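You operate a simulated robot arm through the tools that you are given. There is no shell and no other tool.

You are at the controls of a simulated robot arm. One attempt, no reset.

TASK
Clamp the card's motor in the white cradle and fit its gearbox.
Fine: motor and gearbox as the motor build card says; both thumb screws tight.
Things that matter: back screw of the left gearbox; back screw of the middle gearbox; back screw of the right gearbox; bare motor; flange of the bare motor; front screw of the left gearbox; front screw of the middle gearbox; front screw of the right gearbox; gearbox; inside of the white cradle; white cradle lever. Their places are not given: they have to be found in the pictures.

It is judged by the outcome, as a careful person would: the job done as asked, and still so three seconds after it is handed in. It fails if anything else is knocked over, pushed out of place, dropped, spilled or broken.

THE ROBOT
A 7-joint arm with a two-finger parallel gripper, fixed in place. Base frame: the origin is at the foot of the arm, x ahead of it, y to its left, z up; the work surface is at about z = 780. Readings come in mm, degrees, newtons and seconds.
Its first joint turns from -149.0 to 149.0 degrees. Payload 3.43 kg.
Tool frame: the origin (TCP) lies between the finger pads and is the grasp point; the fingertips stand 30 mm ahead of it; z points along the fingers, y is the line along which they close. The gripper opens to 94 mm. The fingers are 28 mm wide and 10 mm thick; the gripper's body (50 by 96 mm) begins 55 mm behind the TCP.
Orientation is that of the tool frame in the base frame, as a unit quaternion [x, y, z, w]. With the fingers straight down and closing along the base's y, the tool's x points along the base's -x, its y along +y and its z along -z.

THE INTERFACE
- The arm moves only by the tool apply_moves. Its arguments are lists of equal length, an entry for each row: "xyz": the shift along the tool's x, y, z in mm, a list of three; "angular": the turn, a rotation vector about the tool's x, y, z in degrees, a list of three. In form: {"xyz": [[tx, ty, tz], ...], "angular": [[rx, ry, rz], ...]}. A call has 1 to 20 rows; each row is the pose to reach, as a shift and turn from the pose commanded when the call began, along the tool's axes at that moment. "fingers" is the closure in counts, from 0 (fully open) to 255 (shut), set as the call begins (left out, the last holds). Rows are played at 5 a second. More than 50 mm and 8.6 degrees between two rows, or a gripper value outside its range, and nothing of the call is played. A pose out of reach is approached as far as the arm can. The call stops where the force on the tool passes 40 N (or 10 N more than at its start, if that is more) or the arm is blocked; 0.2 s more then pass. The fingers move at their own pace (about 45 mm/s each) and stop on an object; they squeeze with about 34 N. The grip force told is the motor's: it shows also when the fingers shut on nothing. Time passes only in rows, and 0.2 s behind the last, so rows that repeat a pose let the fingers close. The reply holds the time, the measured pose of the TCP, the force on the tool along the base axes, the opening and the grip force, in the units named above and with some noise, with the torque about the TCP (base axes, N m) and any sound that the robot's microphone picked up, and new pictures: "views" is both (left out), scene, wrist or none.
- Cameras (640 x 400 px; columns grow to the right, rows downward): "scene" is fixed at [50.4, 650.3, 1549.5]; the picture's right is [0.61, -0.79, 0.00], its down [-0.62, -0.48, -0.62] and it looks along [0.49, 0.38, -0.79] (base axes); focal length 309 px, centre (320, 200). "wrist" rides on the gripper at [76, 14, -103] in the tool frame; the picture's right is [-0.18, 0.98, 0.00], its down [-0.75, -0.14, -0.64] and it looks along [-0.63, -0.12, 0.77] (tool axes); focal length 243 px, centre (320, 200).
- locate(camera, pixels): for up to 12 pixels [column, row] of the newest picture of that camera ("zoom" is the newest enlarged one), the place [x, y, z] in the base frame of the surface seen there, good to about 2 mm. No time passes.
- enlarge(camera, box): a new picture of the part [left, top, right, bottom] of that camera's present view, enlarged. No time passes.
- close_job(): hands the job in; it is judged then, once.

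Open the gripper and draw the arm clear of the work before you hand the job in, unless the task says otherwise.

The tools are called after ">>>" as a command line: name --argument value ..., lists and objects as JSON in quotes. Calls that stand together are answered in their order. apply_moves: Moves the arm, as the interface text tells. Its arguments: {"type":"object","properties":{"xyz":{"type":"array","items":{"type":"array","items":{"type":"number"}}},"angular":{"type":"array","items":{"type":"array","items":{"type":"number"}}},"fingers":{"type":"number"},"views":{"type":"string","enum":["both","scene","wrist","none"]}},"required":["xyz","angular"]} The other tools are called the same way: locate (camera, pixels) gives the place of the surface under pixels of a picture; enlarge (camera, box) takes an enlarged picture of a part of a camera's view; close_job () hands the job in.

At the start:

```text
time_s: 0.0
tcp_pos: [433.2, 887.5, 1223.0]
tool_rot: [0.0, 1.0, 0.0, 0.001]
contact_force: [-0.1, -0.2, 0.0]
wrist_torque: [-0.04, -0.02, 0.0]
opening: 94.1
grasp_force: 0.1
```

scene: 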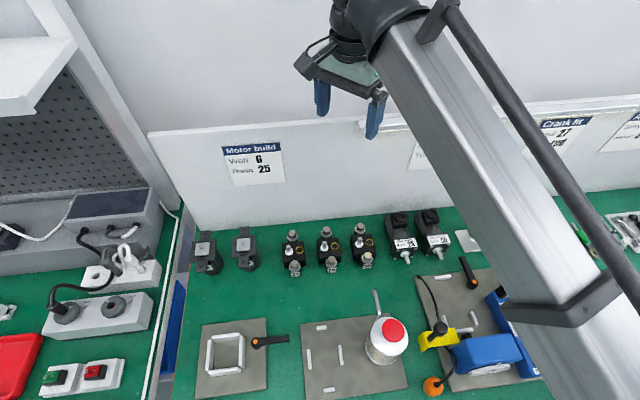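
wrist: 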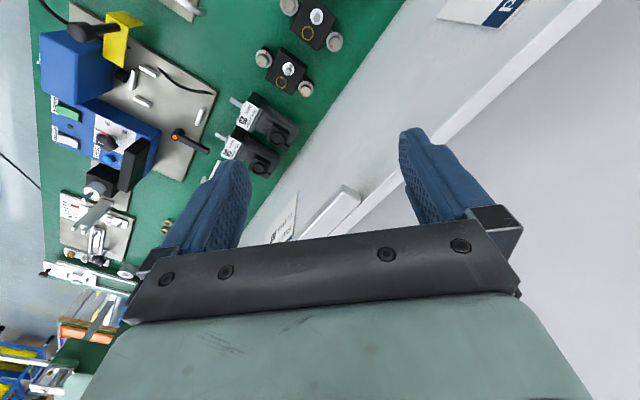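

I see the motor build card at about (252,163), gearboxes and motors in a row at rows 215-275, and a white cradle at (225,353). I enlarge these first.

>>> enlarge --camera "scene" --box '[210, 130, 310, 192]'

>>> enlarge --camera "scene" --box '[180, 200, 340, 300]'

>>> enlarge --camera "scene" --box '[330, 195, 490, 295]'

>>> enlarge --camera "scene" --box '[180, 300, 340, 400]'

```text
6.40 times, centred on (260, 161) of scene
```

zoom: 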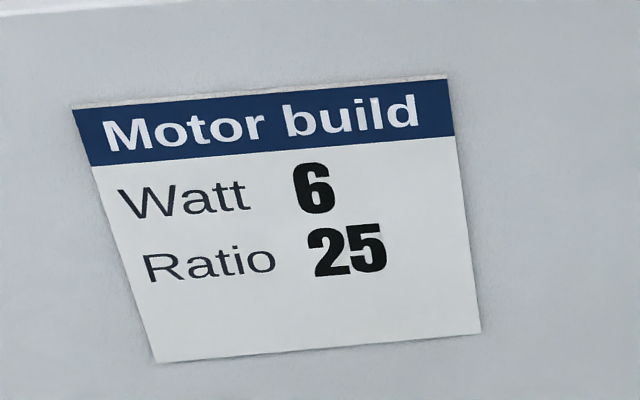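

```text
4.00 times, centred on (260, 250) of scene
```

zoom: 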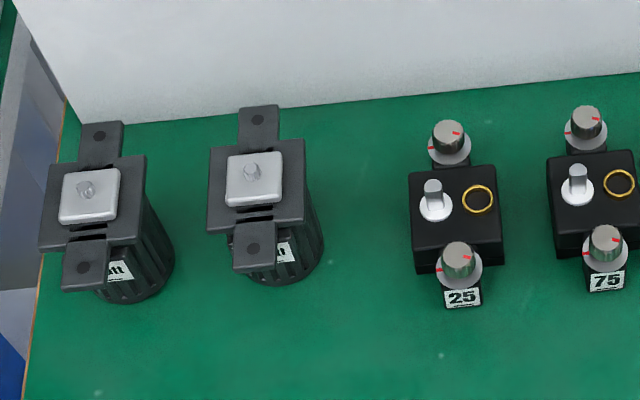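

```text
4.00 times, centred on (410, 245) of scene
```

zoom: 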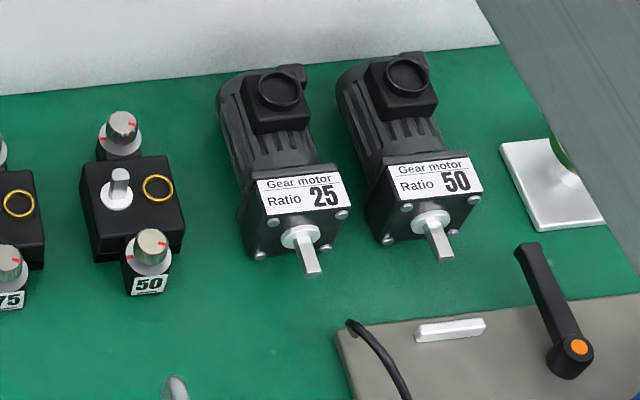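

```text
4.00 times, centred on (260, 350) of scene
```

zoom: 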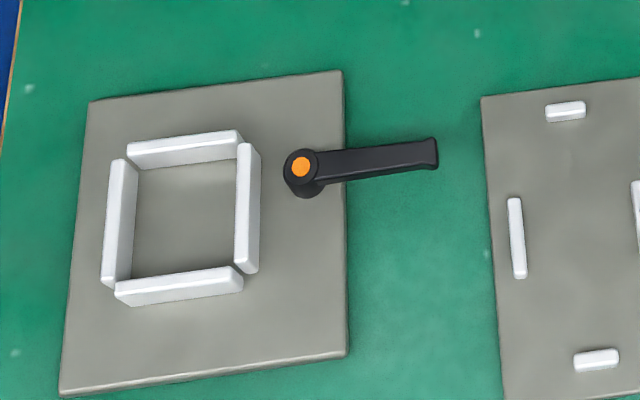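

The card says Watt 6, Ratio 25, so the left gearbox (label 25) is the one. The motors' watt labels are partly hidden. I locate the pieces.

>>> locate --camera "scene" --pixels '[[203, 249], [204, 236], [200, 266], [244, 245], [244, 230], [243, 263], [289, 251], [292, 235], [294, 264], [299, 250], [296, 274]]'

>>> locate --camera "scene" --pixels '[[225, 352], [226, 335], [240, 352], [225, 372], [210, 355], [255, 342], [287, 339], [200, 326], [264, 318], [266, 388], [196, 398]]'

>>> locate --camera "scene" --pixels '[[220, 290], [180, 380], [300, 300], [208, 267], [248, 263], [319, 236], [328, 246], [384, 400], [340, 360]]'

```text
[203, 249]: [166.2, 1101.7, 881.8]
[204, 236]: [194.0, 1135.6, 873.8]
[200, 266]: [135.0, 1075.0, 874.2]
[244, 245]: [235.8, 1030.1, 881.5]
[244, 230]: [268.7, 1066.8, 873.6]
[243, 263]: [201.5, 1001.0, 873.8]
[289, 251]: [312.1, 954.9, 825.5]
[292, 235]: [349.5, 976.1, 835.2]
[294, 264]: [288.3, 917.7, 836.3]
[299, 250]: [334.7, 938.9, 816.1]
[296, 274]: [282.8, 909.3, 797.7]
```

```text
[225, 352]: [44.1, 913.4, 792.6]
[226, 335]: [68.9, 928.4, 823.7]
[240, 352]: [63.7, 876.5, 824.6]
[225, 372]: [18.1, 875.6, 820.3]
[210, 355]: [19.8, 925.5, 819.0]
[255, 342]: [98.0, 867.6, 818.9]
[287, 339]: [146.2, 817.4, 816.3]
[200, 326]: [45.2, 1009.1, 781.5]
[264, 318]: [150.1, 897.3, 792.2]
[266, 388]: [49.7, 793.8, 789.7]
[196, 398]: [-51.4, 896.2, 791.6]
```

```text
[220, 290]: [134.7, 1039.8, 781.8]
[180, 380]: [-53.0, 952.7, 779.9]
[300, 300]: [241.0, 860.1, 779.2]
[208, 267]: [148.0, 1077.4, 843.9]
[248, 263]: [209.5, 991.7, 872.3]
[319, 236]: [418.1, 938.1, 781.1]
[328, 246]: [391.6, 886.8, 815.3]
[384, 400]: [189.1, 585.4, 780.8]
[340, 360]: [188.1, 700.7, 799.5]
```

Let me take tight enlargements of the motors, the gearbox, and the cradle.

>>> enlarge --camera "scene" --box '[186, 222, 266, 272]'

>>> enlarge --camera "scene" --box '[270, 222, 334, 282]'

>>> enlarge --camera "scene" --box '[192, 320, 292, 382]'

```text
8.00 times, centred on (226, 247) of scene
```

zoom: 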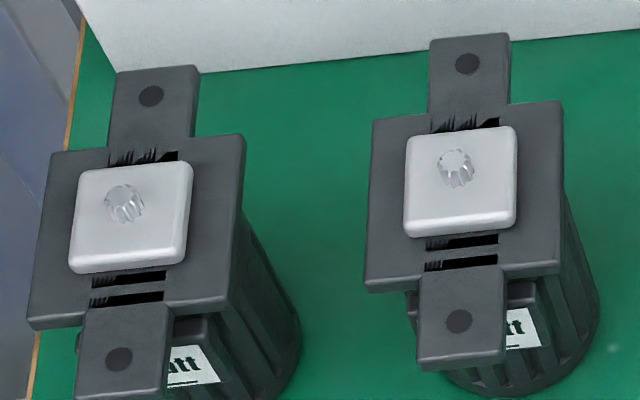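

```text
6.67 times, centred on (302, 252) of scene
```

zoom: 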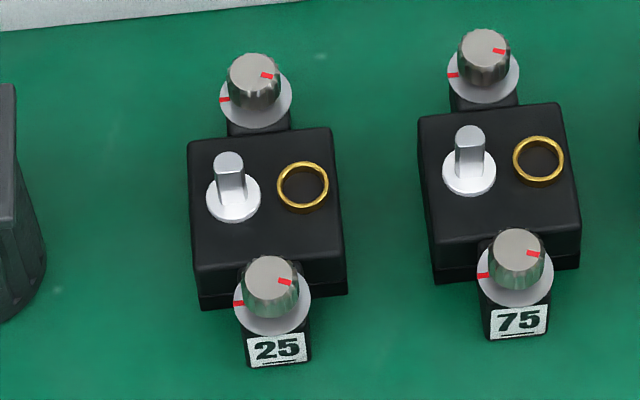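

```text
6.40 times, centred on (242, 351) of scene
```

zoom: 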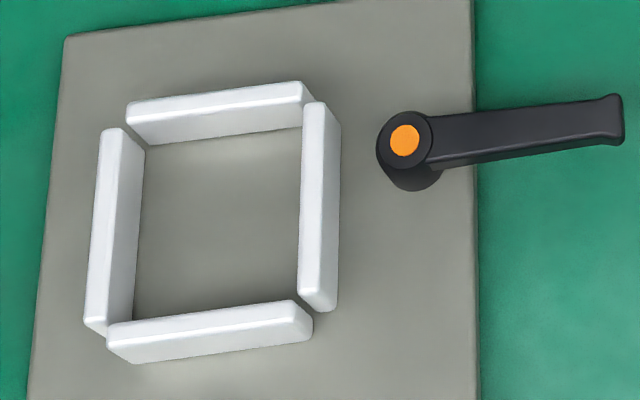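

The motor labels hide under the front ears at (190,366) and (518,330) of the zoom. I bring the wrist camera in front of the two motors, turned 45° to match the bench, and look.

>>> apply_moves --xyz '[[34.5, 4.5, 25], [69, 9, 50], [103.5, 13.5, 75], [138, 18, 100], [172.5, 22.5, 125], [207, 27, 150], [241.5, 31.5, 175], [276, 36, 200], [310.5, 40.5, 225], [345, 45, 250]]' --angular '[[0, 0, -4.5], [0, 0, -9], [0, 0, -13.5], [0, 0, -18], [0, 0, -22.5], [0, 0, -27], [0, 0, -31.5], [0, 0, -36], [0, 0, -40.5], [0, 0, -45]]' --fingers 0

```text
time_s: 2.2
tcp_pos: [85.5, 930.1, 973.0]
tool_rot: [-0.383, 0.924, 0.0, -0.001]
contact_force: [0.7, -0.5, 0.4]
wrist_torque: [0.04, 0.03, 0.0]
opening: 93.8
grasp_force: 0.1
```

scene: 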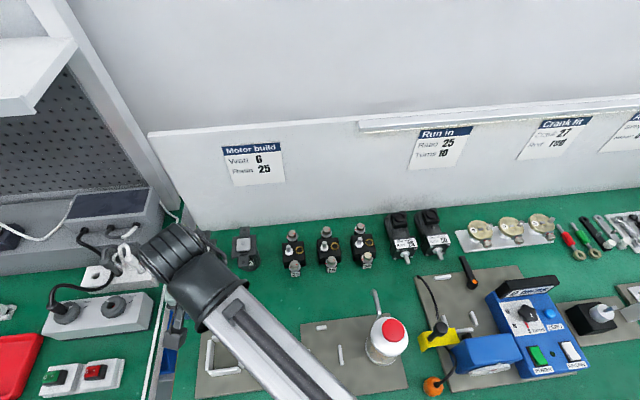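
wrist: 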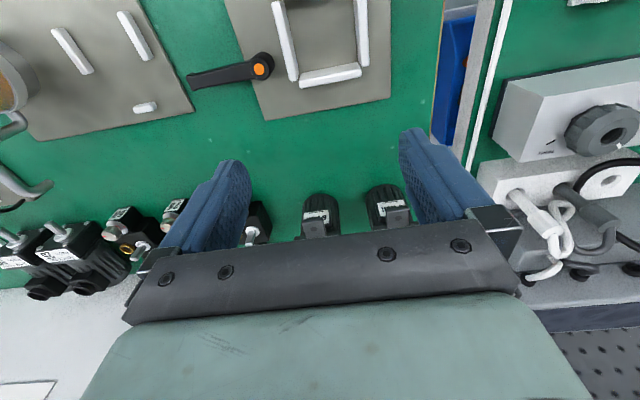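

The wrist picture shows both motor labels at (316,214) and (389,209). I enlarge there.

>>> enlarge --camera "wrist" --box '[280, 175, 424, 250]'

>>> enlarge --camera "wrist" --box '[370, 195, 410, 225]'

>>> enlarge --camera "wrist" --box '[296, 200, 336, 230]'

```text
4.44 times, centred on (352, 212) of wrist
```

zoom: 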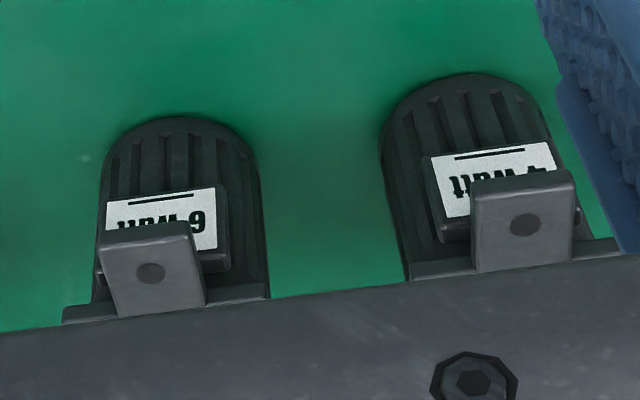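

```text
13.33 times, centred on (390, 210) of wrist
```

zoom: 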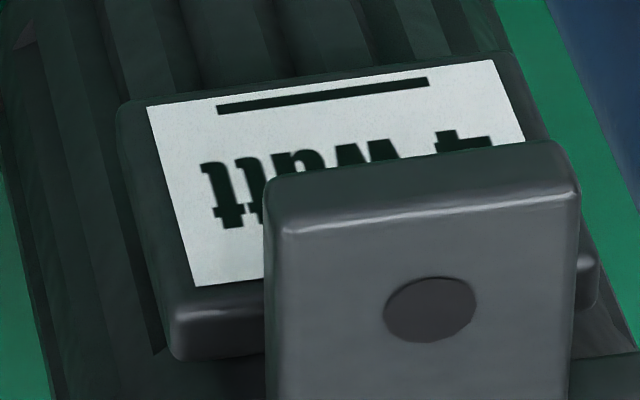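

```text
13.33 times, centred on (316, 215) of wrist
```

zoom: 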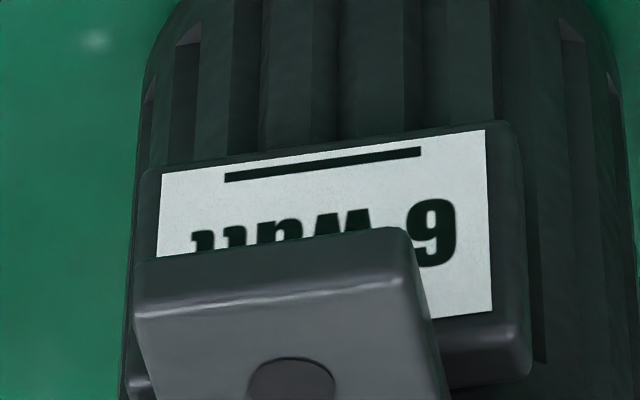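

The labels read upside down: the right motor (in the scene) is 6 Watt, the left one 4 Watt. So the right motor at about (236,1030) is wanted. I enlarge it again in the scene to measure it.

>>> enlarge --camera "scene" --box '[222, 218, 286, 282]'

```text
6.25 times, centred on (254, 250) of scene
```

zoom: 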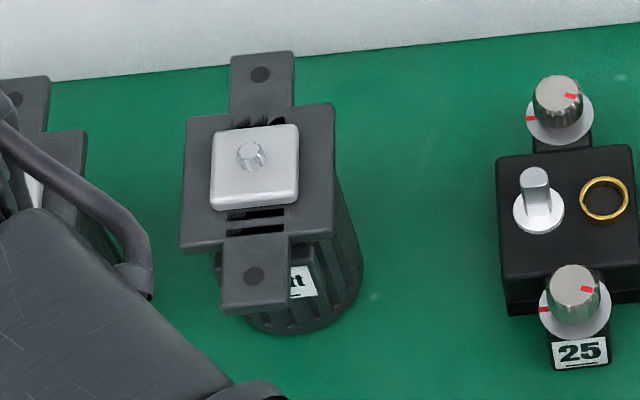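

>>> locate --camera "zoom" --pixels '[[190, 120], [330, 108], [330, 228], [184, 246], [234, 58], [290, 55], [225, 305], [286, 300], [254, 275], [260, 75], [216, 207], [294, 128]]'

>>> locate --camera "zoom" --pixels '[[534, 178], [540, 218], [500, 162], [626, 150], [510, 292], [640, 275], [572, 278], [558, 88], [545, 320], [530, 125], [605, 200], [570, 350]]'

>>> enlarge --camera "wrist" --box '[180, 0, 420, 150]'

```text
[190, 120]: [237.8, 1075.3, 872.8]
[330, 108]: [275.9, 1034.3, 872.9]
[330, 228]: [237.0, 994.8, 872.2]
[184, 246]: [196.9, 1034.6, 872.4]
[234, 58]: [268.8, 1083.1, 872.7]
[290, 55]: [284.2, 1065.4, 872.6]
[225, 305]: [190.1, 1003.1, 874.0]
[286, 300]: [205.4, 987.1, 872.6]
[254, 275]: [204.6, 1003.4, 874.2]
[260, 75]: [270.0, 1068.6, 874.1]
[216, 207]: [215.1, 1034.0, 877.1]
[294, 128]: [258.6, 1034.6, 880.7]
```

```text
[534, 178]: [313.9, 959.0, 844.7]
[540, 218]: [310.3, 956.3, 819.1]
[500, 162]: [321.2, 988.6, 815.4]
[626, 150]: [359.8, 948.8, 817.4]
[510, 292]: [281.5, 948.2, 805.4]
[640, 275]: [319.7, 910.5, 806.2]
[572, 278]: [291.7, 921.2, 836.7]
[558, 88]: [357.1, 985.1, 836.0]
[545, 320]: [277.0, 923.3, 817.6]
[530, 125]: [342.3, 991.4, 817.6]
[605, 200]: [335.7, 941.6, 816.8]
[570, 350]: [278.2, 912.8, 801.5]
```

```text
2.67 times, centred on (300, 75) of wrist
```

zoom: 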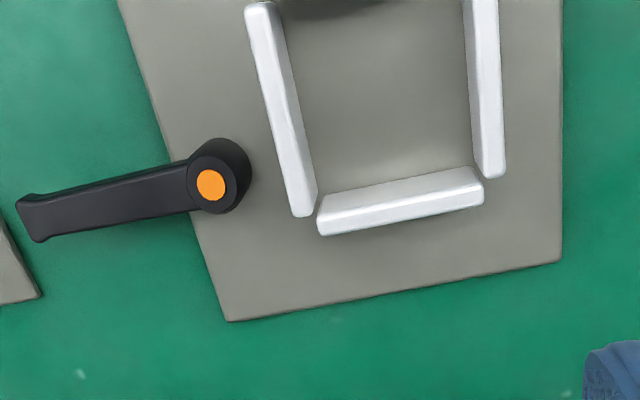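

The 6 W motor has its flange centre near (237,1035.5), about 56 mm wide, top at z 873, turned 45°. I move above it at z ≈ 990 to test the reach and look.

>>> apply_moves --xyz '[[-45, -8, -17], [-90, -16, -17], [-136, -24, -17], [-182, -33, -17], [-182, -33, -17]]' --angular '[[0, 0, 0], [0, 0, 0], [0, 0, 0], [0, 0, 0], [0, 0, 0]]'

```text
time_s: 3.4
tcp_pos: [239.0, 1037.1, 988.5]
tool_rot: [-0.383, 0.924, 0.0, 0.0]
contact_force: [0.6, -0.5, -0.5]
wrist_torque: [0.0, -0.01, 0.02]
opening: 94.2
grasp_force: 0.1
```

scene: 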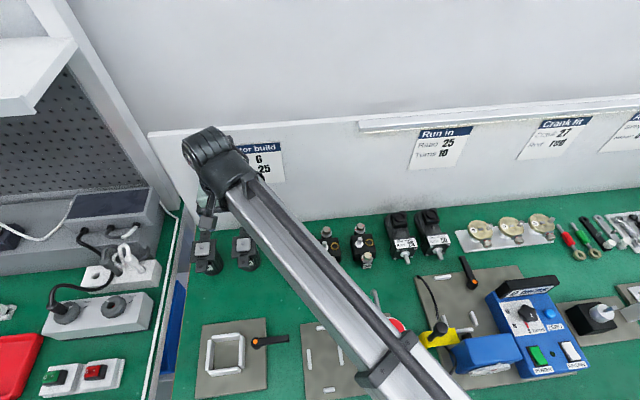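
wrist: 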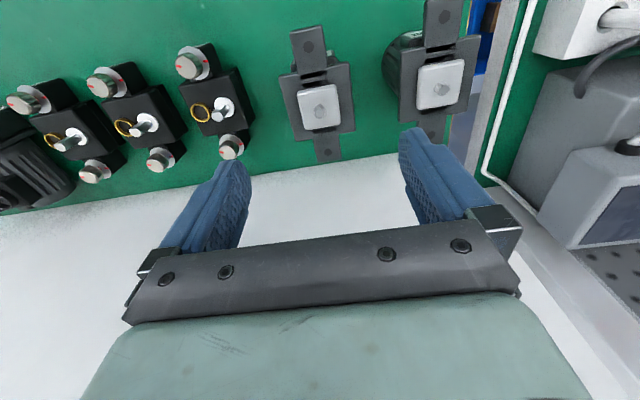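

The pose is reached. Now the scene shows the cradle clear at (225,353); I enlarge and measure it.

>>> enlarge --camera "scene" --box '[190, 315, 300, 393]'

>>> enlarge --camera "wrist" --box '[270, 0, 390, 180]'

>>> locate --camera "wrist" --pixels '[[309, 47], [329, 154], [281, 78], [347, 66], [291, 138], [354, 127], [310, 107]]'

```text
5.13 times, centred on (245, 354) of scene
```

zoom: 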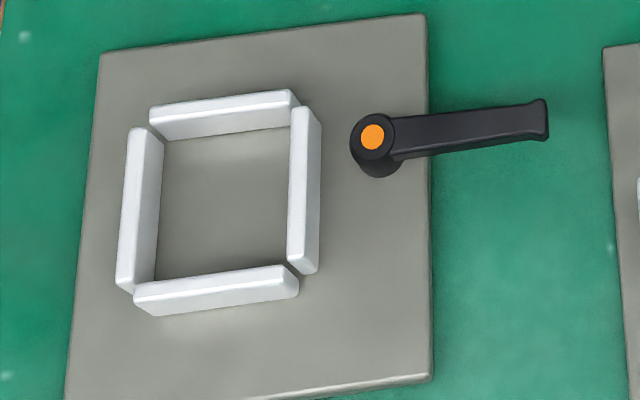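

```text
2.22 times, centred on (330, 90) of wrist
```

zoom: 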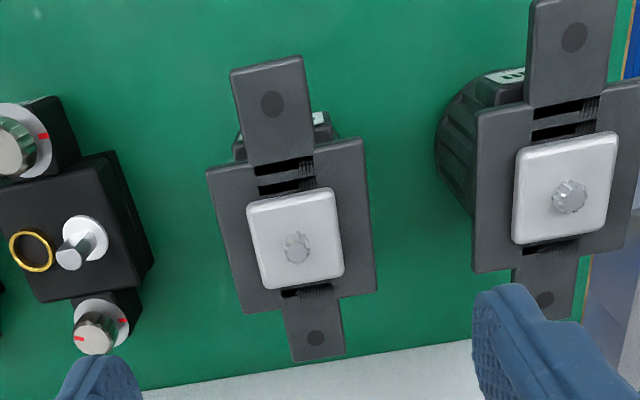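

```text
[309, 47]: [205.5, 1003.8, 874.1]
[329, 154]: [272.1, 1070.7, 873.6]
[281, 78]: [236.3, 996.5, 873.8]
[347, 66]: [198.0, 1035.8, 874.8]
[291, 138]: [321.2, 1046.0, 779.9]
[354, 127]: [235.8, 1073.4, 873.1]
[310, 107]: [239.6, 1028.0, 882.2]
```

I measure the cradle walls by locating points along them in a fresh enlargement.

>>> enlarge --camera "scene" --box '[205, 328, 285, 378]'

```text
8.00 times, centred on (245, 353) of scene
```

zoom: 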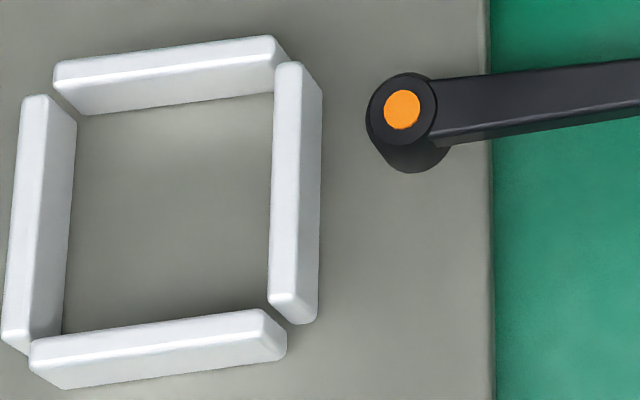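

>>> locate --camera "zoom" --pixels '[[60, 72], [270, 45], [165, 68], [165, 78], [280, 100], [272, 285], [298, 100], [30, 110], [10, 330], [38, 220], [44, 350], [262, 322]]'

>>> locate --camera "zoom" --pixels '[[82, 118], [268, 96], [264, 300], [66, 330], [160, 338], [150, 325], [170, 108], [67, 230], [400, 108], [620, 75], [625, 100], [275, 180]]'

```text
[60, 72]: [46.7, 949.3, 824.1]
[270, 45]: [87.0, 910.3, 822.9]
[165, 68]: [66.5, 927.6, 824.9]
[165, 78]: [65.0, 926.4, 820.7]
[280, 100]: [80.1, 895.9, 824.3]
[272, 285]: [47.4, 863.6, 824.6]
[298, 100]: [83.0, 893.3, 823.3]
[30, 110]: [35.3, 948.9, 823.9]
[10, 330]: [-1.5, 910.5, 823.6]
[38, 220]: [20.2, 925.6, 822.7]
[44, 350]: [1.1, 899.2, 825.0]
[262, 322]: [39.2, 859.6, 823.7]
```

```text
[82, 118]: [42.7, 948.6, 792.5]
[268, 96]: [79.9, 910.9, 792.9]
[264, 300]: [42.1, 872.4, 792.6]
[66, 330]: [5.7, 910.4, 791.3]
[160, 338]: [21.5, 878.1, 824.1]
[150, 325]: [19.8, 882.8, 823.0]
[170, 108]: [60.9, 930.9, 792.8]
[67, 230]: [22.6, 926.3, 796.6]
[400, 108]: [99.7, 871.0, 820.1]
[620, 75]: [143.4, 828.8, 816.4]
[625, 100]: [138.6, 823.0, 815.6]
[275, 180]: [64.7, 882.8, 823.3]
```

Cradle inside is about 62.5 mm square, centred near (43.3, 903.9), floor z 792.5. I check the wall's distance behind the motor before descending.

>>> locate --camera "scene" --pixels '[[260, 222], [300, 215], [290, 170], [310, 130], [190, 232], [192, 200]]'

>>> enlarge --camera "scene" --box '[180, 120, 300, 280]'

```text
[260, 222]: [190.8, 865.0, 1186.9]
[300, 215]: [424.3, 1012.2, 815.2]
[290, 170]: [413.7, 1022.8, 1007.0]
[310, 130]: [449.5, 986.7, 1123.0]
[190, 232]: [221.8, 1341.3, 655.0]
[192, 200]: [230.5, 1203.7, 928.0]
```

```text
2.50 times, centred on (240, 200) of scene
```

zoom: 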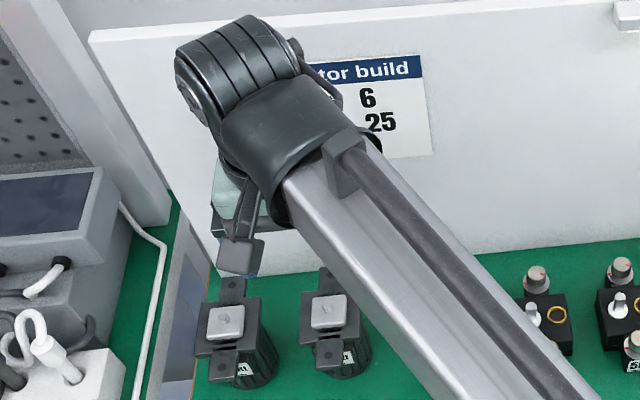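

The wall is about 115 mm behind the motor axis, so descending is safe. I go down straight over the motor to TCP z ≈ 860 with fingers open on its left and right sides.

>>> apply_moves --xyz '[[1, 0, 30], [1, 0, 60], [1, 0, 90], [1, 0, 110], [1, 0, 128], [1, 0, 128]]' --angular '[[0, 0, 0], [0, 0, 0], [0, 0, 0], [0, 0, 0], [0, 0, 0], [0, 0, 0]]'

```text
time_s: 4.8
tcp_pos: [238.9, 1037.6, 863.5]
tool_rot: [-0.384, 0.923, 0.0, 0.001]
contact_force: [-0.7, 0.1, 0.5]
wrist_torque: [0.0, 0.01, 0.0]
opening: 94.3
grasp_force: 0.1
```

scene: 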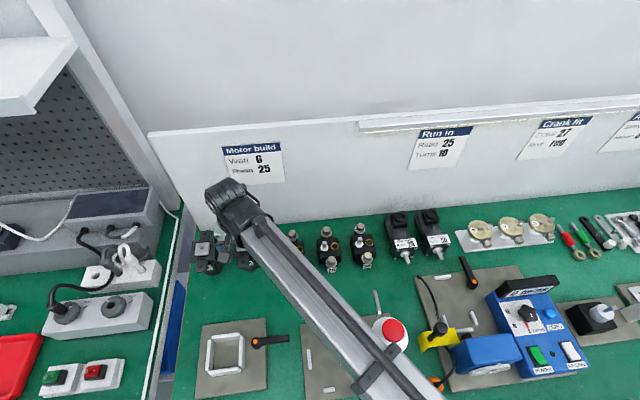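
wrist: 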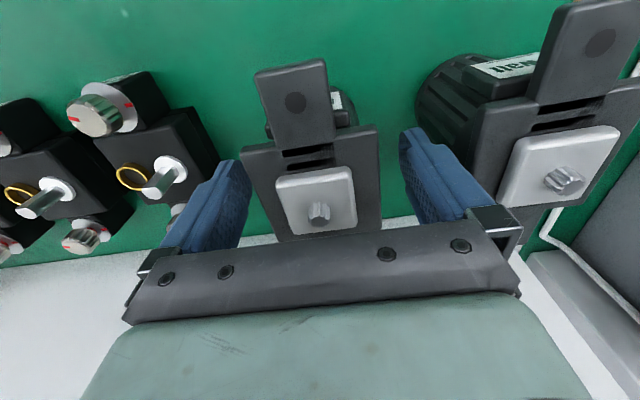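

The fingers straddle the motor's flange (columns 245 and 400 either side of it). I close the gripper on it.

>>> apply_moves --xyz '[[0, 0, 0], [0, 0, 0], [0, 0, 0], [0, 0, 0], [0, 0, 0], [0, 0, 0]]' --angular '[[0, 0, 0], [0, 0, 0], [0, 0, 0], [0, 0, 0], [0, 0, 0], [0, 0, 0]]' --fingers 255 --views "wrist"

```text
time_s: 6.2
tcp_pos: [239.2, 1036.9, 863.3]
tool_rot: [-0.383, 0.924, 0.0, 0.001]
contact_force: [-1.1, 0.1, -0.4]
wrist_torque: [0.1, 0.06, 0.0]
opening: 64.3
grasp_force: 33.9
```

wrist: 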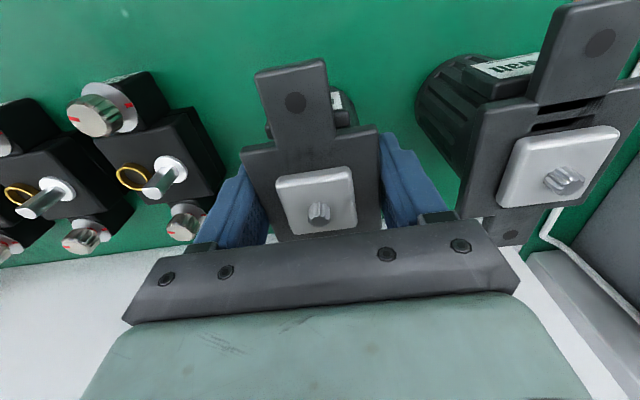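

The grip holds at an opening of 64.3 mm with 34 N. I lift the motor.

>>> apply_moves --xyz '[[0, 0, -10], [0, 0, -30], [0, 0, -55], [0, 0, -80], [0, 0, -80]]' --angular '[[0, 0, 0], [0, 0, 0], [0, 0, 0], [0, 0, 0], [0, 0, 0]]'

```text
time_s: 7.4
tcp_pos: [238.6, 1037.3, 940.9]
tool_rot: [-0.383, 0.924, 0.0, 0.0]
contact_force: [-0.4, -0.1, -6.7]
wrist_torque: [0.03, -0.05, 0.01]
opening: 9.1
grasp_force: 33.7
```

scene: 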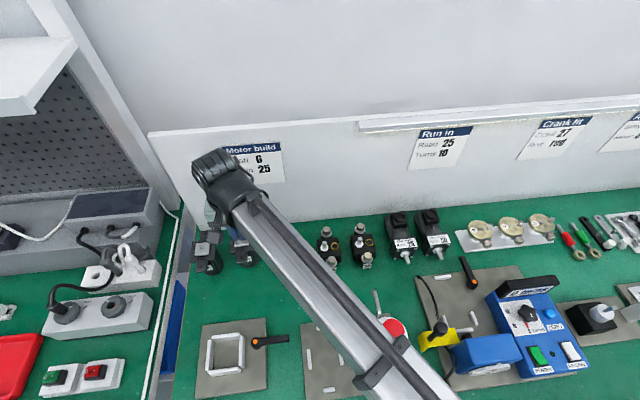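
wrist: 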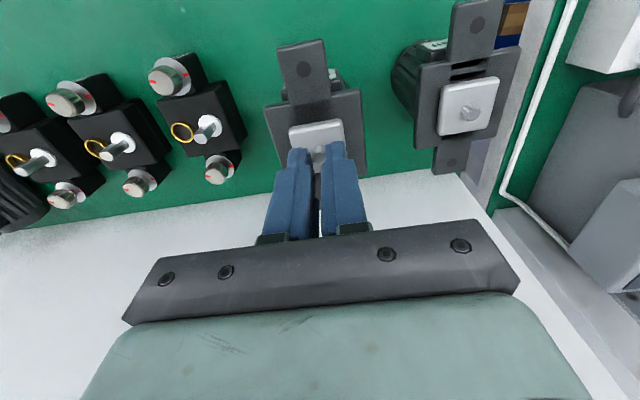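

The motor slipped in the jaws: the opening is now 9 mm yet the tool carries 6.7 N, so it may be hanging by its pinion. I check where it is.

>>> locate --camera "wrist" --pixels '[[304, 69], [270, 112], [358, 98], [282, 165], [362, 168], [296, 132], [464, 20], [335, 75]]'

>>> enlarge --camera "wrist" --box '[240, 20, 400, 180]'

>>> enlarge --camera "scene" --box '[186, 200, 286, 290]'

```text
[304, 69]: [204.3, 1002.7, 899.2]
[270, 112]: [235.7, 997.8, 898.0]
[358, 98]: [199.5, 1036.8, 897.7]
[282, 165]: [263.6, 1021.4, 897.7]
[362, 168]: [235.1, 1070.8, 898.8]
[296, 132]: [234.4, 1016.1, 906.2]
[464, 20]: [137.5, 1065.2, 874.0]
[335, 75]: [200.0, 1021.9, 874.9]
```

```text
2.50 times, centred on (320, 100) of wrist
```

zoom: 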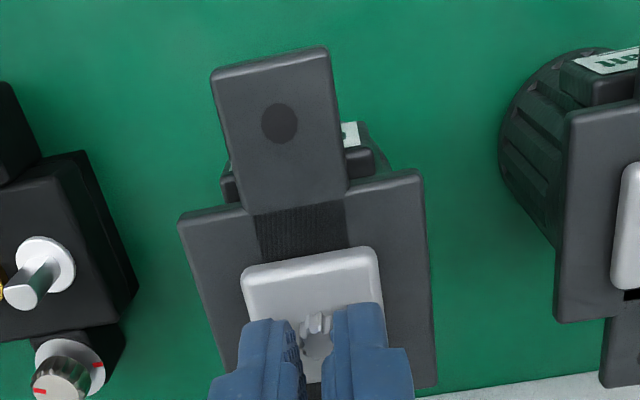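

```text
4.44 times, centred on (236, 245) of scene
```

zoom: 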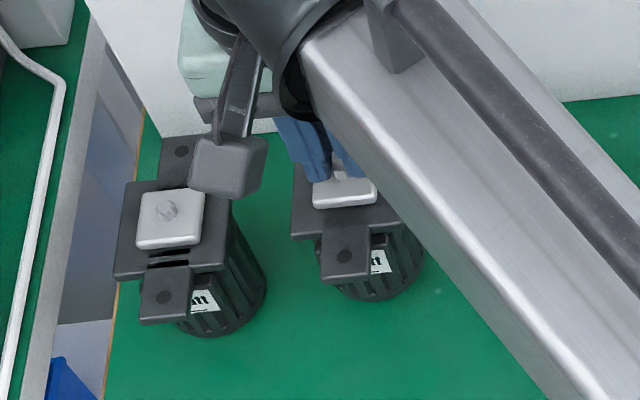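

The motor hangs upright by its pinion, about 25 mm off the table (flange top now z 898). I lower it gently back down on the spot before regripping it properly.

>>> apply_moves --xyz '[[0, 0, 5], [0, 0, 10], [0, 0, 15], [0, 0, 18], [0, 0, 20], [0, 0, 22], [0, 0, 23], [0, 0, 24], [0, 0, 25], [0, 0, 25]]' --angular '[[0, 0, 0], [0, 0, 0], [0, 0, 0], [0, 0, 0], [0, 0, 0], [0, 0, 0], [0, 0, 0], [0, 0, 0], [0, 0, 0], [0, 0, 0]]'

```text
time_s: 9.6
tcp_pos: [238.8, 1037.1, 917.0]
tool_rot: [-0.383, 0.924, 0.0, 0.0]
contact_force: [-0.9, 1.3, -3.7]
wrist_torque: [0.05, 0.08, 0.0]
opening: 9.5
grasp_force: 33.7
```

scene: 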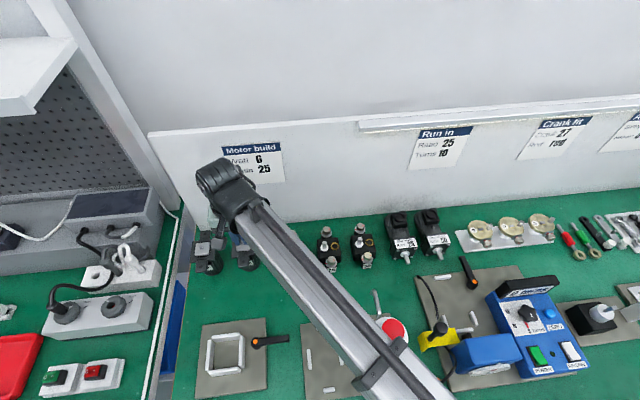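
wrist: 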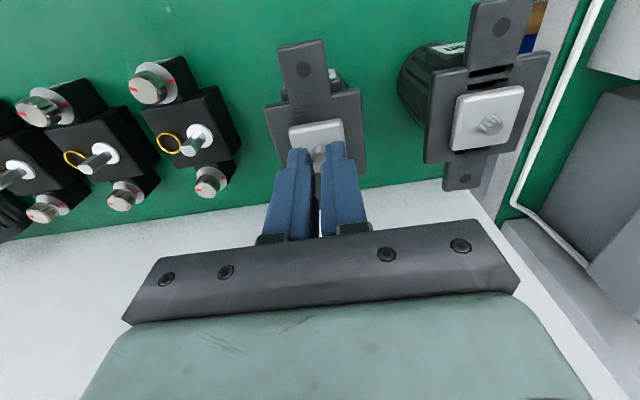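

The load fell to 3.7 N, so the base is just touching. I lower another millimetre or two.

>>> apply_moves --xyz '[[0, 0, 0.7], [0, 0, 1.4], [0, 0, 1.4]]' --angular '[[0, 0, 0], [0, 0, 0], [0, 0, 0]]' --views "wrist"

>>> locate --camera "wrist" --pixels '[[304, 69], [270, 112], [358, 98], [282, 165]]'

```text
time_s: 10.4
tcp_pos: [238.0, 1038.4, 917.6]
tool_rot: [-0.383, 0.924, 0.001, -0.001]
contact_force: [-4.1, 1.0, 10.5]
wrist_torque: [-0.22, 0.29, -0.04]
opening: 9.4
grasp_force: 33.8
```

wrist: 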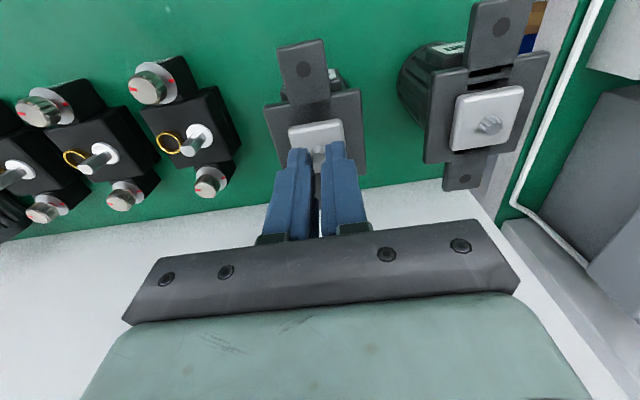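

```text
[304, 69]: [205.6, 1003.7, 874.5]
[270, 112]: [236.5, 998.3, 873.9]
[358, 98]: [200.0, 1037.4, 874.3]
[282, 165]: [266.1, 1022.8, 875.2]
```

The motor stands on the table again (flange z ≈ 874). I open the fingers and look at the result.

>>> apply_moves --xyz '[[0, 0, 0], [0, 0, 0], [0, 0, 0], [0, 0, 0], [0, 0, -3], [0, 0, -10]]' --angular '[[0, 0, 0], [0, 0, 0], [0, 0, 0], [0, 0, 0], [0, 0, 0], [0, 0, 0]]' --fingers 0

>>> enlarge --camera "wrist" --box '[230, 20, 400, 180]'

```text
time_s: 11.8
tcp_pos: [238.2, 1037.6, 926.5]
tool_rot: [-0.383, 0.924, 0.0, 0.001]
contact_force: [-0.3, -1.0, -0.3]
wrist_torque: [-0.02, -0.01, -0.02]
opening: 94.1
grasp_force: 0.0
```

scene: 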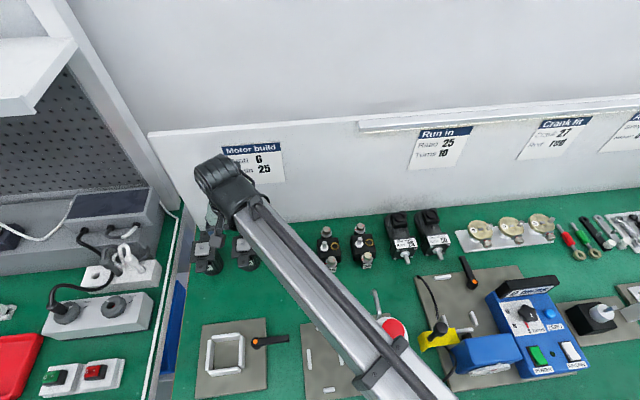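
wrist: 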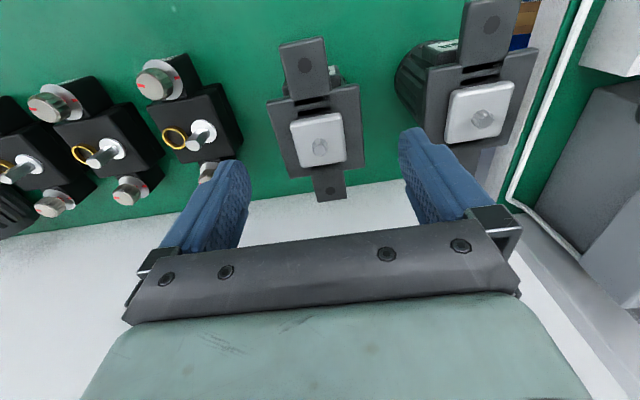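

```text
2.50 times, centred on (315, 100) of wrist
```

zoom: 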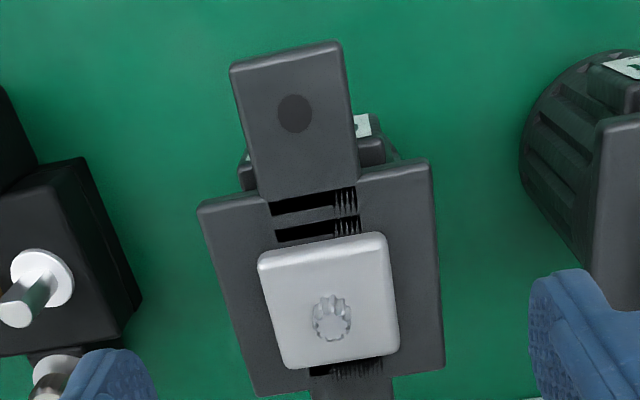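

I measure the flange edges accurately in this zoom, and look at the body beneath.

>>> locate --camera "zoom" --pixels '[[224, 300], [435, 265], [204, 212], [425, 168], [250, 390], [440, 360], [294, 113], [250, 175], [385, 155], [330, 305]]'

>>> locate --camera "wrist" --pixels '[[330, 189], [398, 90], [402, 70], [450, 50], [425, 60]]'

```text
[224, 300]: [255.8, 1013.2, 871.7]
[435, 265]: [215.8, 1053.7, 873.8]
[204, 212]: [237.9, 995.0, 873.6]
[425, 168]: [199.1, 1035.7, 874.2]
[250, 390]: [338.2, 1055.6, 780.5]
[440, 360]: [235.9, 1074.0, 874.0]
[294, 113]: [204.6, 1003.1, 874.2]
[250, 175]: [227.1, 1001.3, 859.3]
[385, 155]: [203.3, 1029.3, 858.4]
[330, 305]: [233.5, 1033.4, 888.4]
```

```text
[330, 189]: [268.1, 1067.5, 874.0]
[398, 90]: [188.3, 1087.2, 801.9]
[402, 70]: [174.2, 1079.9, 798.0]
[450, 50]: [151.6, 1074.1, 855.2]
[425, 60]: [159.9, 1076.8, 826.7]
```

Flange is about 57–58 mm wide, centred at about (236.4, 1035.3). I go down deeper this time, to TCP z ≈ 852, so the pads sit fully on body and flange.

>>> apply_moves --xyz '[[2.9, 0, 20], [2.9, 0, 40], [2.9, 0, 55], [2.9, 0, 65], [2.9, 0, 74], [2.9, 0, 74], [2.9, 0, 74]]' --angular '[[0, 0, 0], [0, 0, 0], [0, 0, 0], [0, 0, 0], [0, 0, 0], [0, 0, 0], [0, 0, 0]]' --views "wrist"

>>> enlarge --camera "wrist" --box '[220, 40, 440, 260]'

```text
time_s: 13.4
tcp_pos: [237.4, 1036.5, 851.9]
tool_rot: [-0.382, 0.924, 0.001, 0.001]
contact_force: [-0.3, 0.2, 0.2]
wrist_torque: [0.03, 0.0, 0.02]
opening: 93.8
grasp_force: 0.1
```

wrist: 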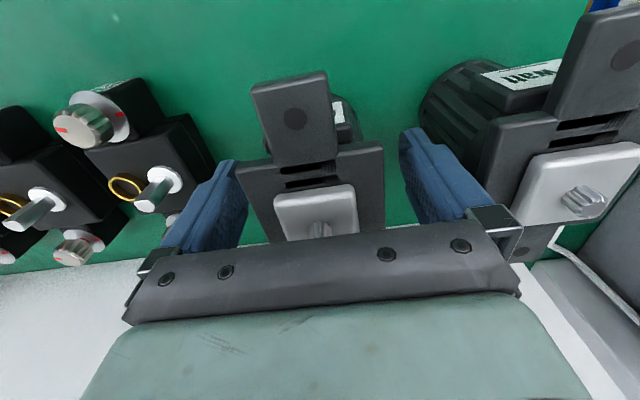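

```text
1.82 times, centred on (330, 150) of wrist
```

zoom: 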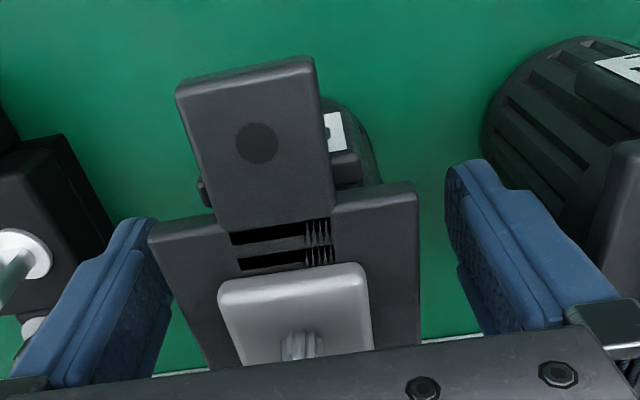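

Both pads straddle the motor symmetrically. I close and compare the opening.

>>> apply_moves --xyz '[[0, 0, 0], [0, 0, 0], [0, 0, 0], [0, 0, 0], [0, 0, 0], [0, 0, 0]]' --angular '[[0, 0, 0], [0, 0, 0], [0, 0, 0], [0, 0, 0], [0, 0, 0], [0, 0, 0]]' --fingers 255 --views "wrist"

>>> enlarge --camera "wrist" --box '[220, 40, 440, 260]'

```text
time_s: 14.8
tcp_pos: [238.1, 1037.1, 851.6]
tool_rot: [-0.382, 0.924, 0.0, -0.001]
contact_force: [-0.6, 0.9, 0.4]
wrist_torque: [0.06, -0.01, -0.05]
opening: 64.3
grasp_force: 34.0
```

wrist: 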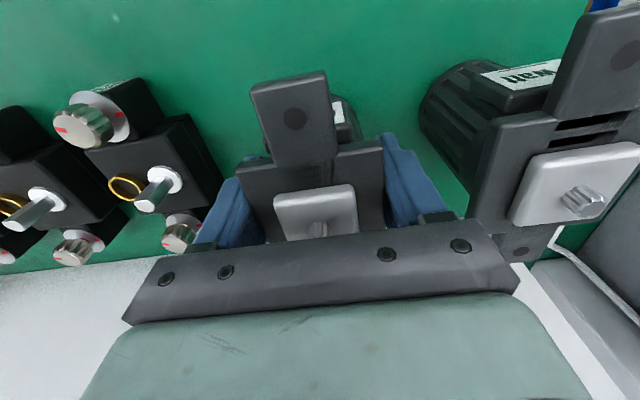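

```text
1.82 times, centred on (330, 150) of wrist
```

zoom: 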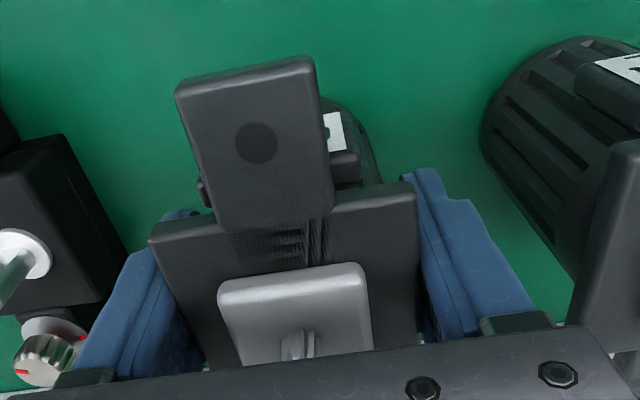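

The pads lie on the flange sides. I lift very slowly, 12 mm, to see whether it holds.

>>> apply_moves --xyz '[[0, 0, -1], [0, 0, -2], [0, 0, -4], [0, 0, -6], [0, 0, -8], [0, 0, -10], [0, 0, -12], [0, 0, -12]]' --angular '[[0, 0, 0], [0, 0, 0], [0, 0, 0], [0, 0, 0], [0, 0, 0], [0, 0, 0], [0, 0, 0], [0, 0, 0]]' --views "wrist"

>>> locate --camera "wrist" --pixels '[[294, 118], [270, 90], [318, 85], [260, 200], [370, 180], [300, 205]]'

```text
time_s: 16.6
tcp_pos: [236.7, 1037.6, 863.8]
tool_rot: [-0.382, 0.924, 0.0, -0.001]
contact_force: [0.0, 0.0, -6.8]
wrist_torque: [0.06, -0.02, -0.02]
opening: 64.0
grasp_force: 34.0
```

wrist: 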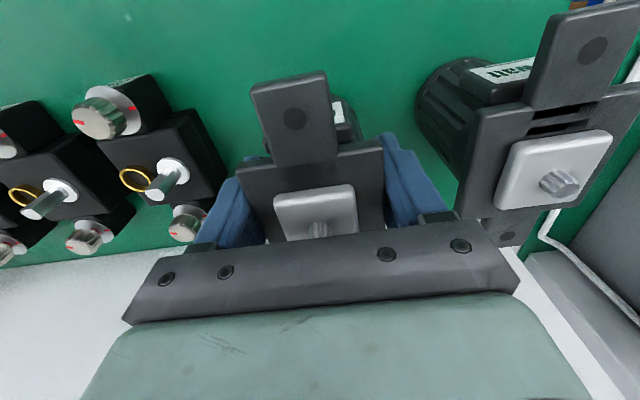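

```text
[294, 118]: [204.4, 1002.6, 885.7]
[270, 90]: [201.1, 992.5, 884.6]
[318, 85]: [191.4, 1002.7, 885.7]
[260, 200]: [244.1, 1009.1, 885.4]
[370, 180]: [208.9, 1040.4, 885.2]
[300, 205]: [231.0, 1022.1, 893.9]
```

It holds: flange top at 885, load 6.8 N. I lift further at a moderate pace.

>>> apply_moves --xyz '[[0, 0, -4], [0, 0, -9], [0, 0, -15], [0, 0, -22], [0, 0, -29], [0, 0, -36], [0, 0, -43], [0, 0, -50], [0, 0, -56], [0, 0, -60], [0, 0, -60]]' --angular '[[0, 0, 0], [0, 0, 0], [0, 0, 0], [0, 0, 0], [0, 0, 0], [0, 0, 0], [0, 0, 0], [0, 0, 0], [0, 0, 0], [0, 0, 0], [0, 0, 0]]' --views "wrist"

>>> locate --camera "wrist" --pixels '[[294, 118], [270, 90], [318, 85], [260, 200], [370, 180], [300, 205]]'

```text
time_s: 19.0
tcp_pos: [236.5, 1036.4, 923.2]
tool_rot: [-0.382, 0.924, 0.0, 0.0]
contact_force: [0.1, 0.6, -7.3]
wrist_torque: [-0.02, -0.05, -0.03]
opening: 64.4
grasp_force: 33.7
```

wrist: 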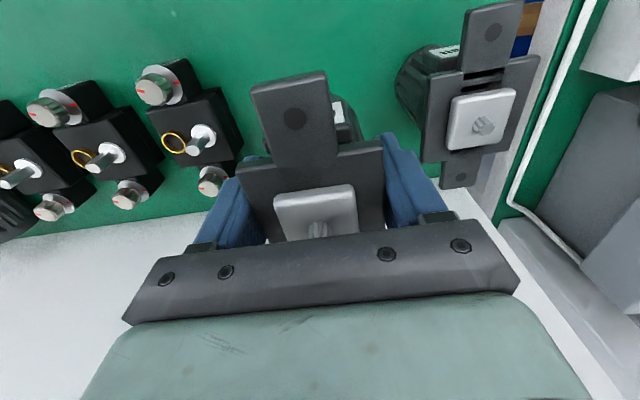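

```text
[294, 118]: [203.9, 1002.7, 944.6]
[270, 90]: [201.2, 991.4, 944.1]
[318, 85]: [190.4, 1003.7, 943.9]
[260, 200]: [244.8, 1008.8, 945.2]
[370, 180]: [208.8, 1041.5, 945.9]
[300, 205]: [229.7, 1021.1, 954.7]
```

The motor rides firmly (flange at TCP+21.5). I carry it over the cradle at this height.

>>> apply_moves --xyz '[[10, 2, 0], [28, 5.2, 0], [50, 9.4, 0], [75, 14, 0], [100, 18.7, 0], [125, 23.4, 0], [150, 28.1, 0], [175, 32.8, 0], [197, 36.9, 0], [214, 40, 0], [225, 42.1, 0], [230.2, 43.1, 0], [230.2, 43.1, 0]]' --angular '[[0, 0, 0], [0, 0, 0], [0, 0, 0], [0, 0, 0], [0, 0, 0], [0, 0, 0], [0, 0, 0], [0, 0, 0], [0, 0, 0], [0, 0, 0], [0, 0, 0], [0, 0, 0], [0, 0, 0]]'

```text
time_s: 21.8
tcp_pos: [42.9, 902.9, 923.5]
tool_rot: [-0.383, 0.924, 0.001, 0.0]
contact_force: [-0.1, -0.3, -6.4]
wrist_torque: [-0.01, 0.02, -0.01]
opening: 64.4
grasp_force: 34.2
```

scene: 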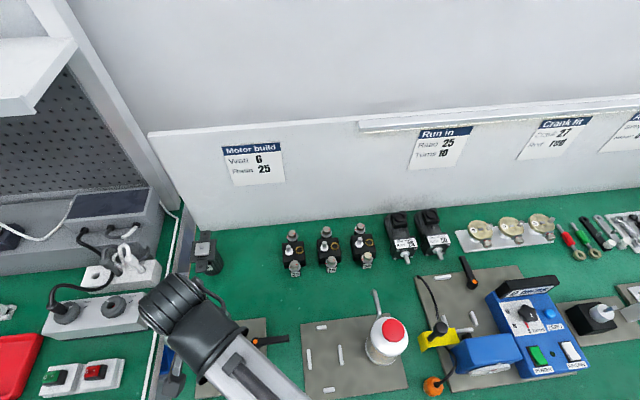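
wrist: 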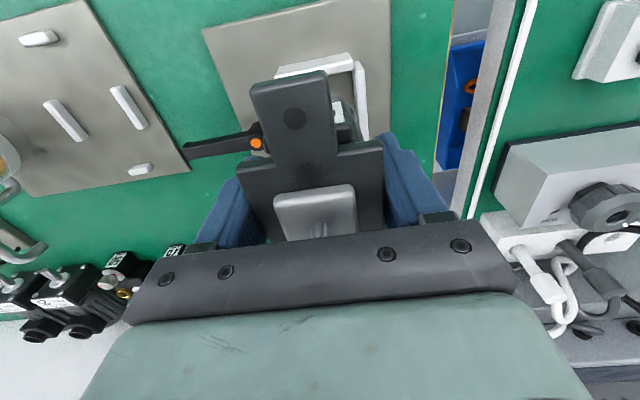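

I check the cradle walls and motor from this view.

>>> enlarge --camera "wrist" --box '[230, 30, 410, 170]'

```text
2.86 times, centred on (320, 100) of wrist
```

zoom: 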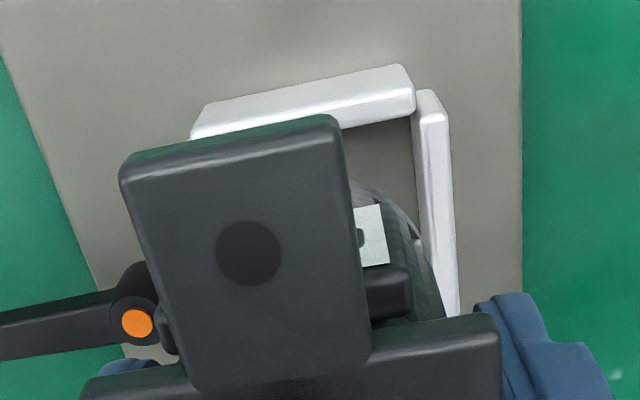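

>>> locate --camera "zoom" --pixels '[[300, 103], [300, 114], [380, 96], [380, 104], [420, 130], [433, 200], [436, 250], [248, 253], [370, 197], [420, 225], [440, 120], [205, 120]]'

```text
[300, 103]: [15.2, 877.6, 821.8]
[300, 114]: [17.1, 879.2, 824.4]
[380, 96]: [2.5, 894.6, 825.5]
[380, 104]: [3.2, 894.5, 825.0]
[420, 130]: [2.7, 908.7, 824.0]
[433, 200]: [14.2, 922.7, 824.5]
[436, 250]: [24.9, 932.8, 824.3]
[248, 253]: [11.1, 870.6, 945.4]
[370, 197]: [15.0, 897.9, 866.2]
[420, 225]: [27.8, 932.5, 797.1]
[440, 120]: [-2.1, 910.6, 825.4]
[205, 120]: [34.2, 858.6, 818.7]
```

Motor axis estimate (r −607.9, b 669.5) matches the cradle centre (−608.5, 669.8) within a millimetre. I lower slowly into the cradle, stopping short of the floor.

>>> apply_moves --xyz '[[0, 0.3, 6], [0, 0.3, 14], [0, 0.3, 20], [0, 0.3, 24], [0, 0.3, 27], [0, 0.3, 30], [0, 0.3, 33], [0, 0.3, 36], [0, 0.3, 39], [0, 0.3, 42], [0, 0.3, 45], [0, 0.3, 48], [0, 0.3, 48]]' --angular '[[0, 0, 0], [0, 0, 0], [0, 0, 0], [0, 0, 0], [0, 0, 0], [0, 0, 0], [0, 0, 0], [0, 0, 0], [0, 0, 0], [0, 0, 0], [0, 0, 0], [0, 0, 0], [0, 0, 0]]'

```text
time_s: 24.6
tcp_pos: [44.2, 904.5, 875.5]
tool_rot: [-0.383, 0.924, 0.0, 0.0]
contact_force: [-0.2, -0.9, -7.3]
wrist_torque: [0.0, 0.0, 0.02]
opening: 64.4
grasp_force: 34.3
```

scene: 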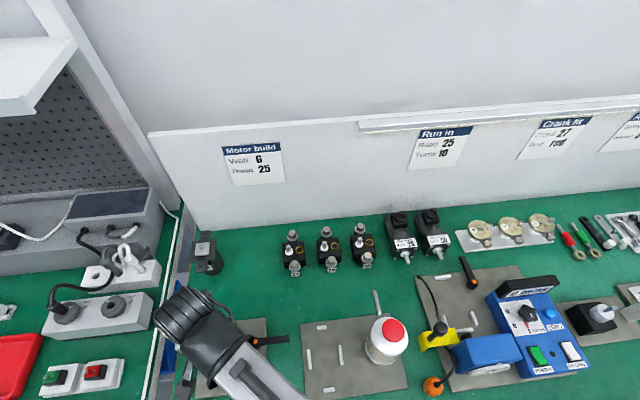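
wrist: 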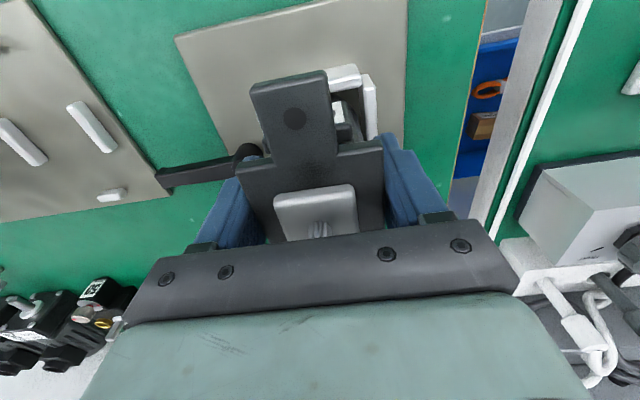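

No side force, so it has entered the cradle. I lower the last ~10 mm in small steps until it seats.

>>> apply_moves --xyz '[[0, 0, 3], [0, 0, 6], [0, 0, 8], [0, 0, 9], [0, 0, 10], [0, 0, 10.5], [0, 0, 11]]' --angular '[[0, 0, 0], [0, 0, 0], [0, 0, 0], [0, 0, 0], [0, 0, 0], [0, 0, 0], [0, 0, 0]]' --views "wrist"

>>> locate --camera "wrist" --pixels '[[294, 118], [270, 90], [318, 85], [260, 200], [370, 180]]'

```text
time_s: 26.2
tcp_pos: [43.6, 904.6, 864.0]
tool_rot: [-0.382, 0.924, 0.0, 0.001]
contact_force: [-0.5, -0.2, -7.2]
wrist_torque: [0.0, -0.03, 0.0]
opening: 64.0
grasp_force: 33.6
```

wrist: 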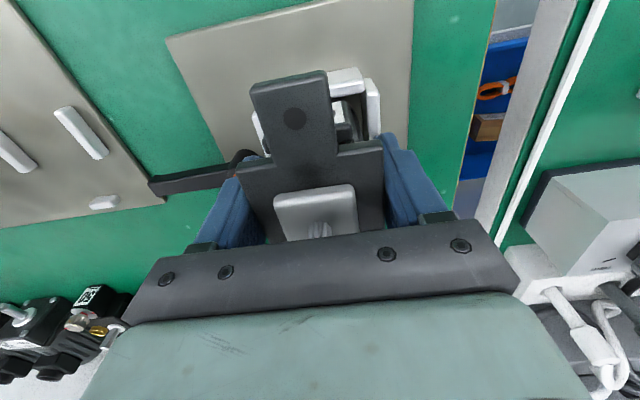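

```text
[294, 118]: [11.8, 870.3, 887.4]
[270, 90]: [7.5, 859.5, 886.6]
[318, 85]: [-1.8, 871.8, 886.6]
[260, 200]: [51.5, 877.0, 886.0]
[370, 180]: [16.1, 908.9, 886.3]
```

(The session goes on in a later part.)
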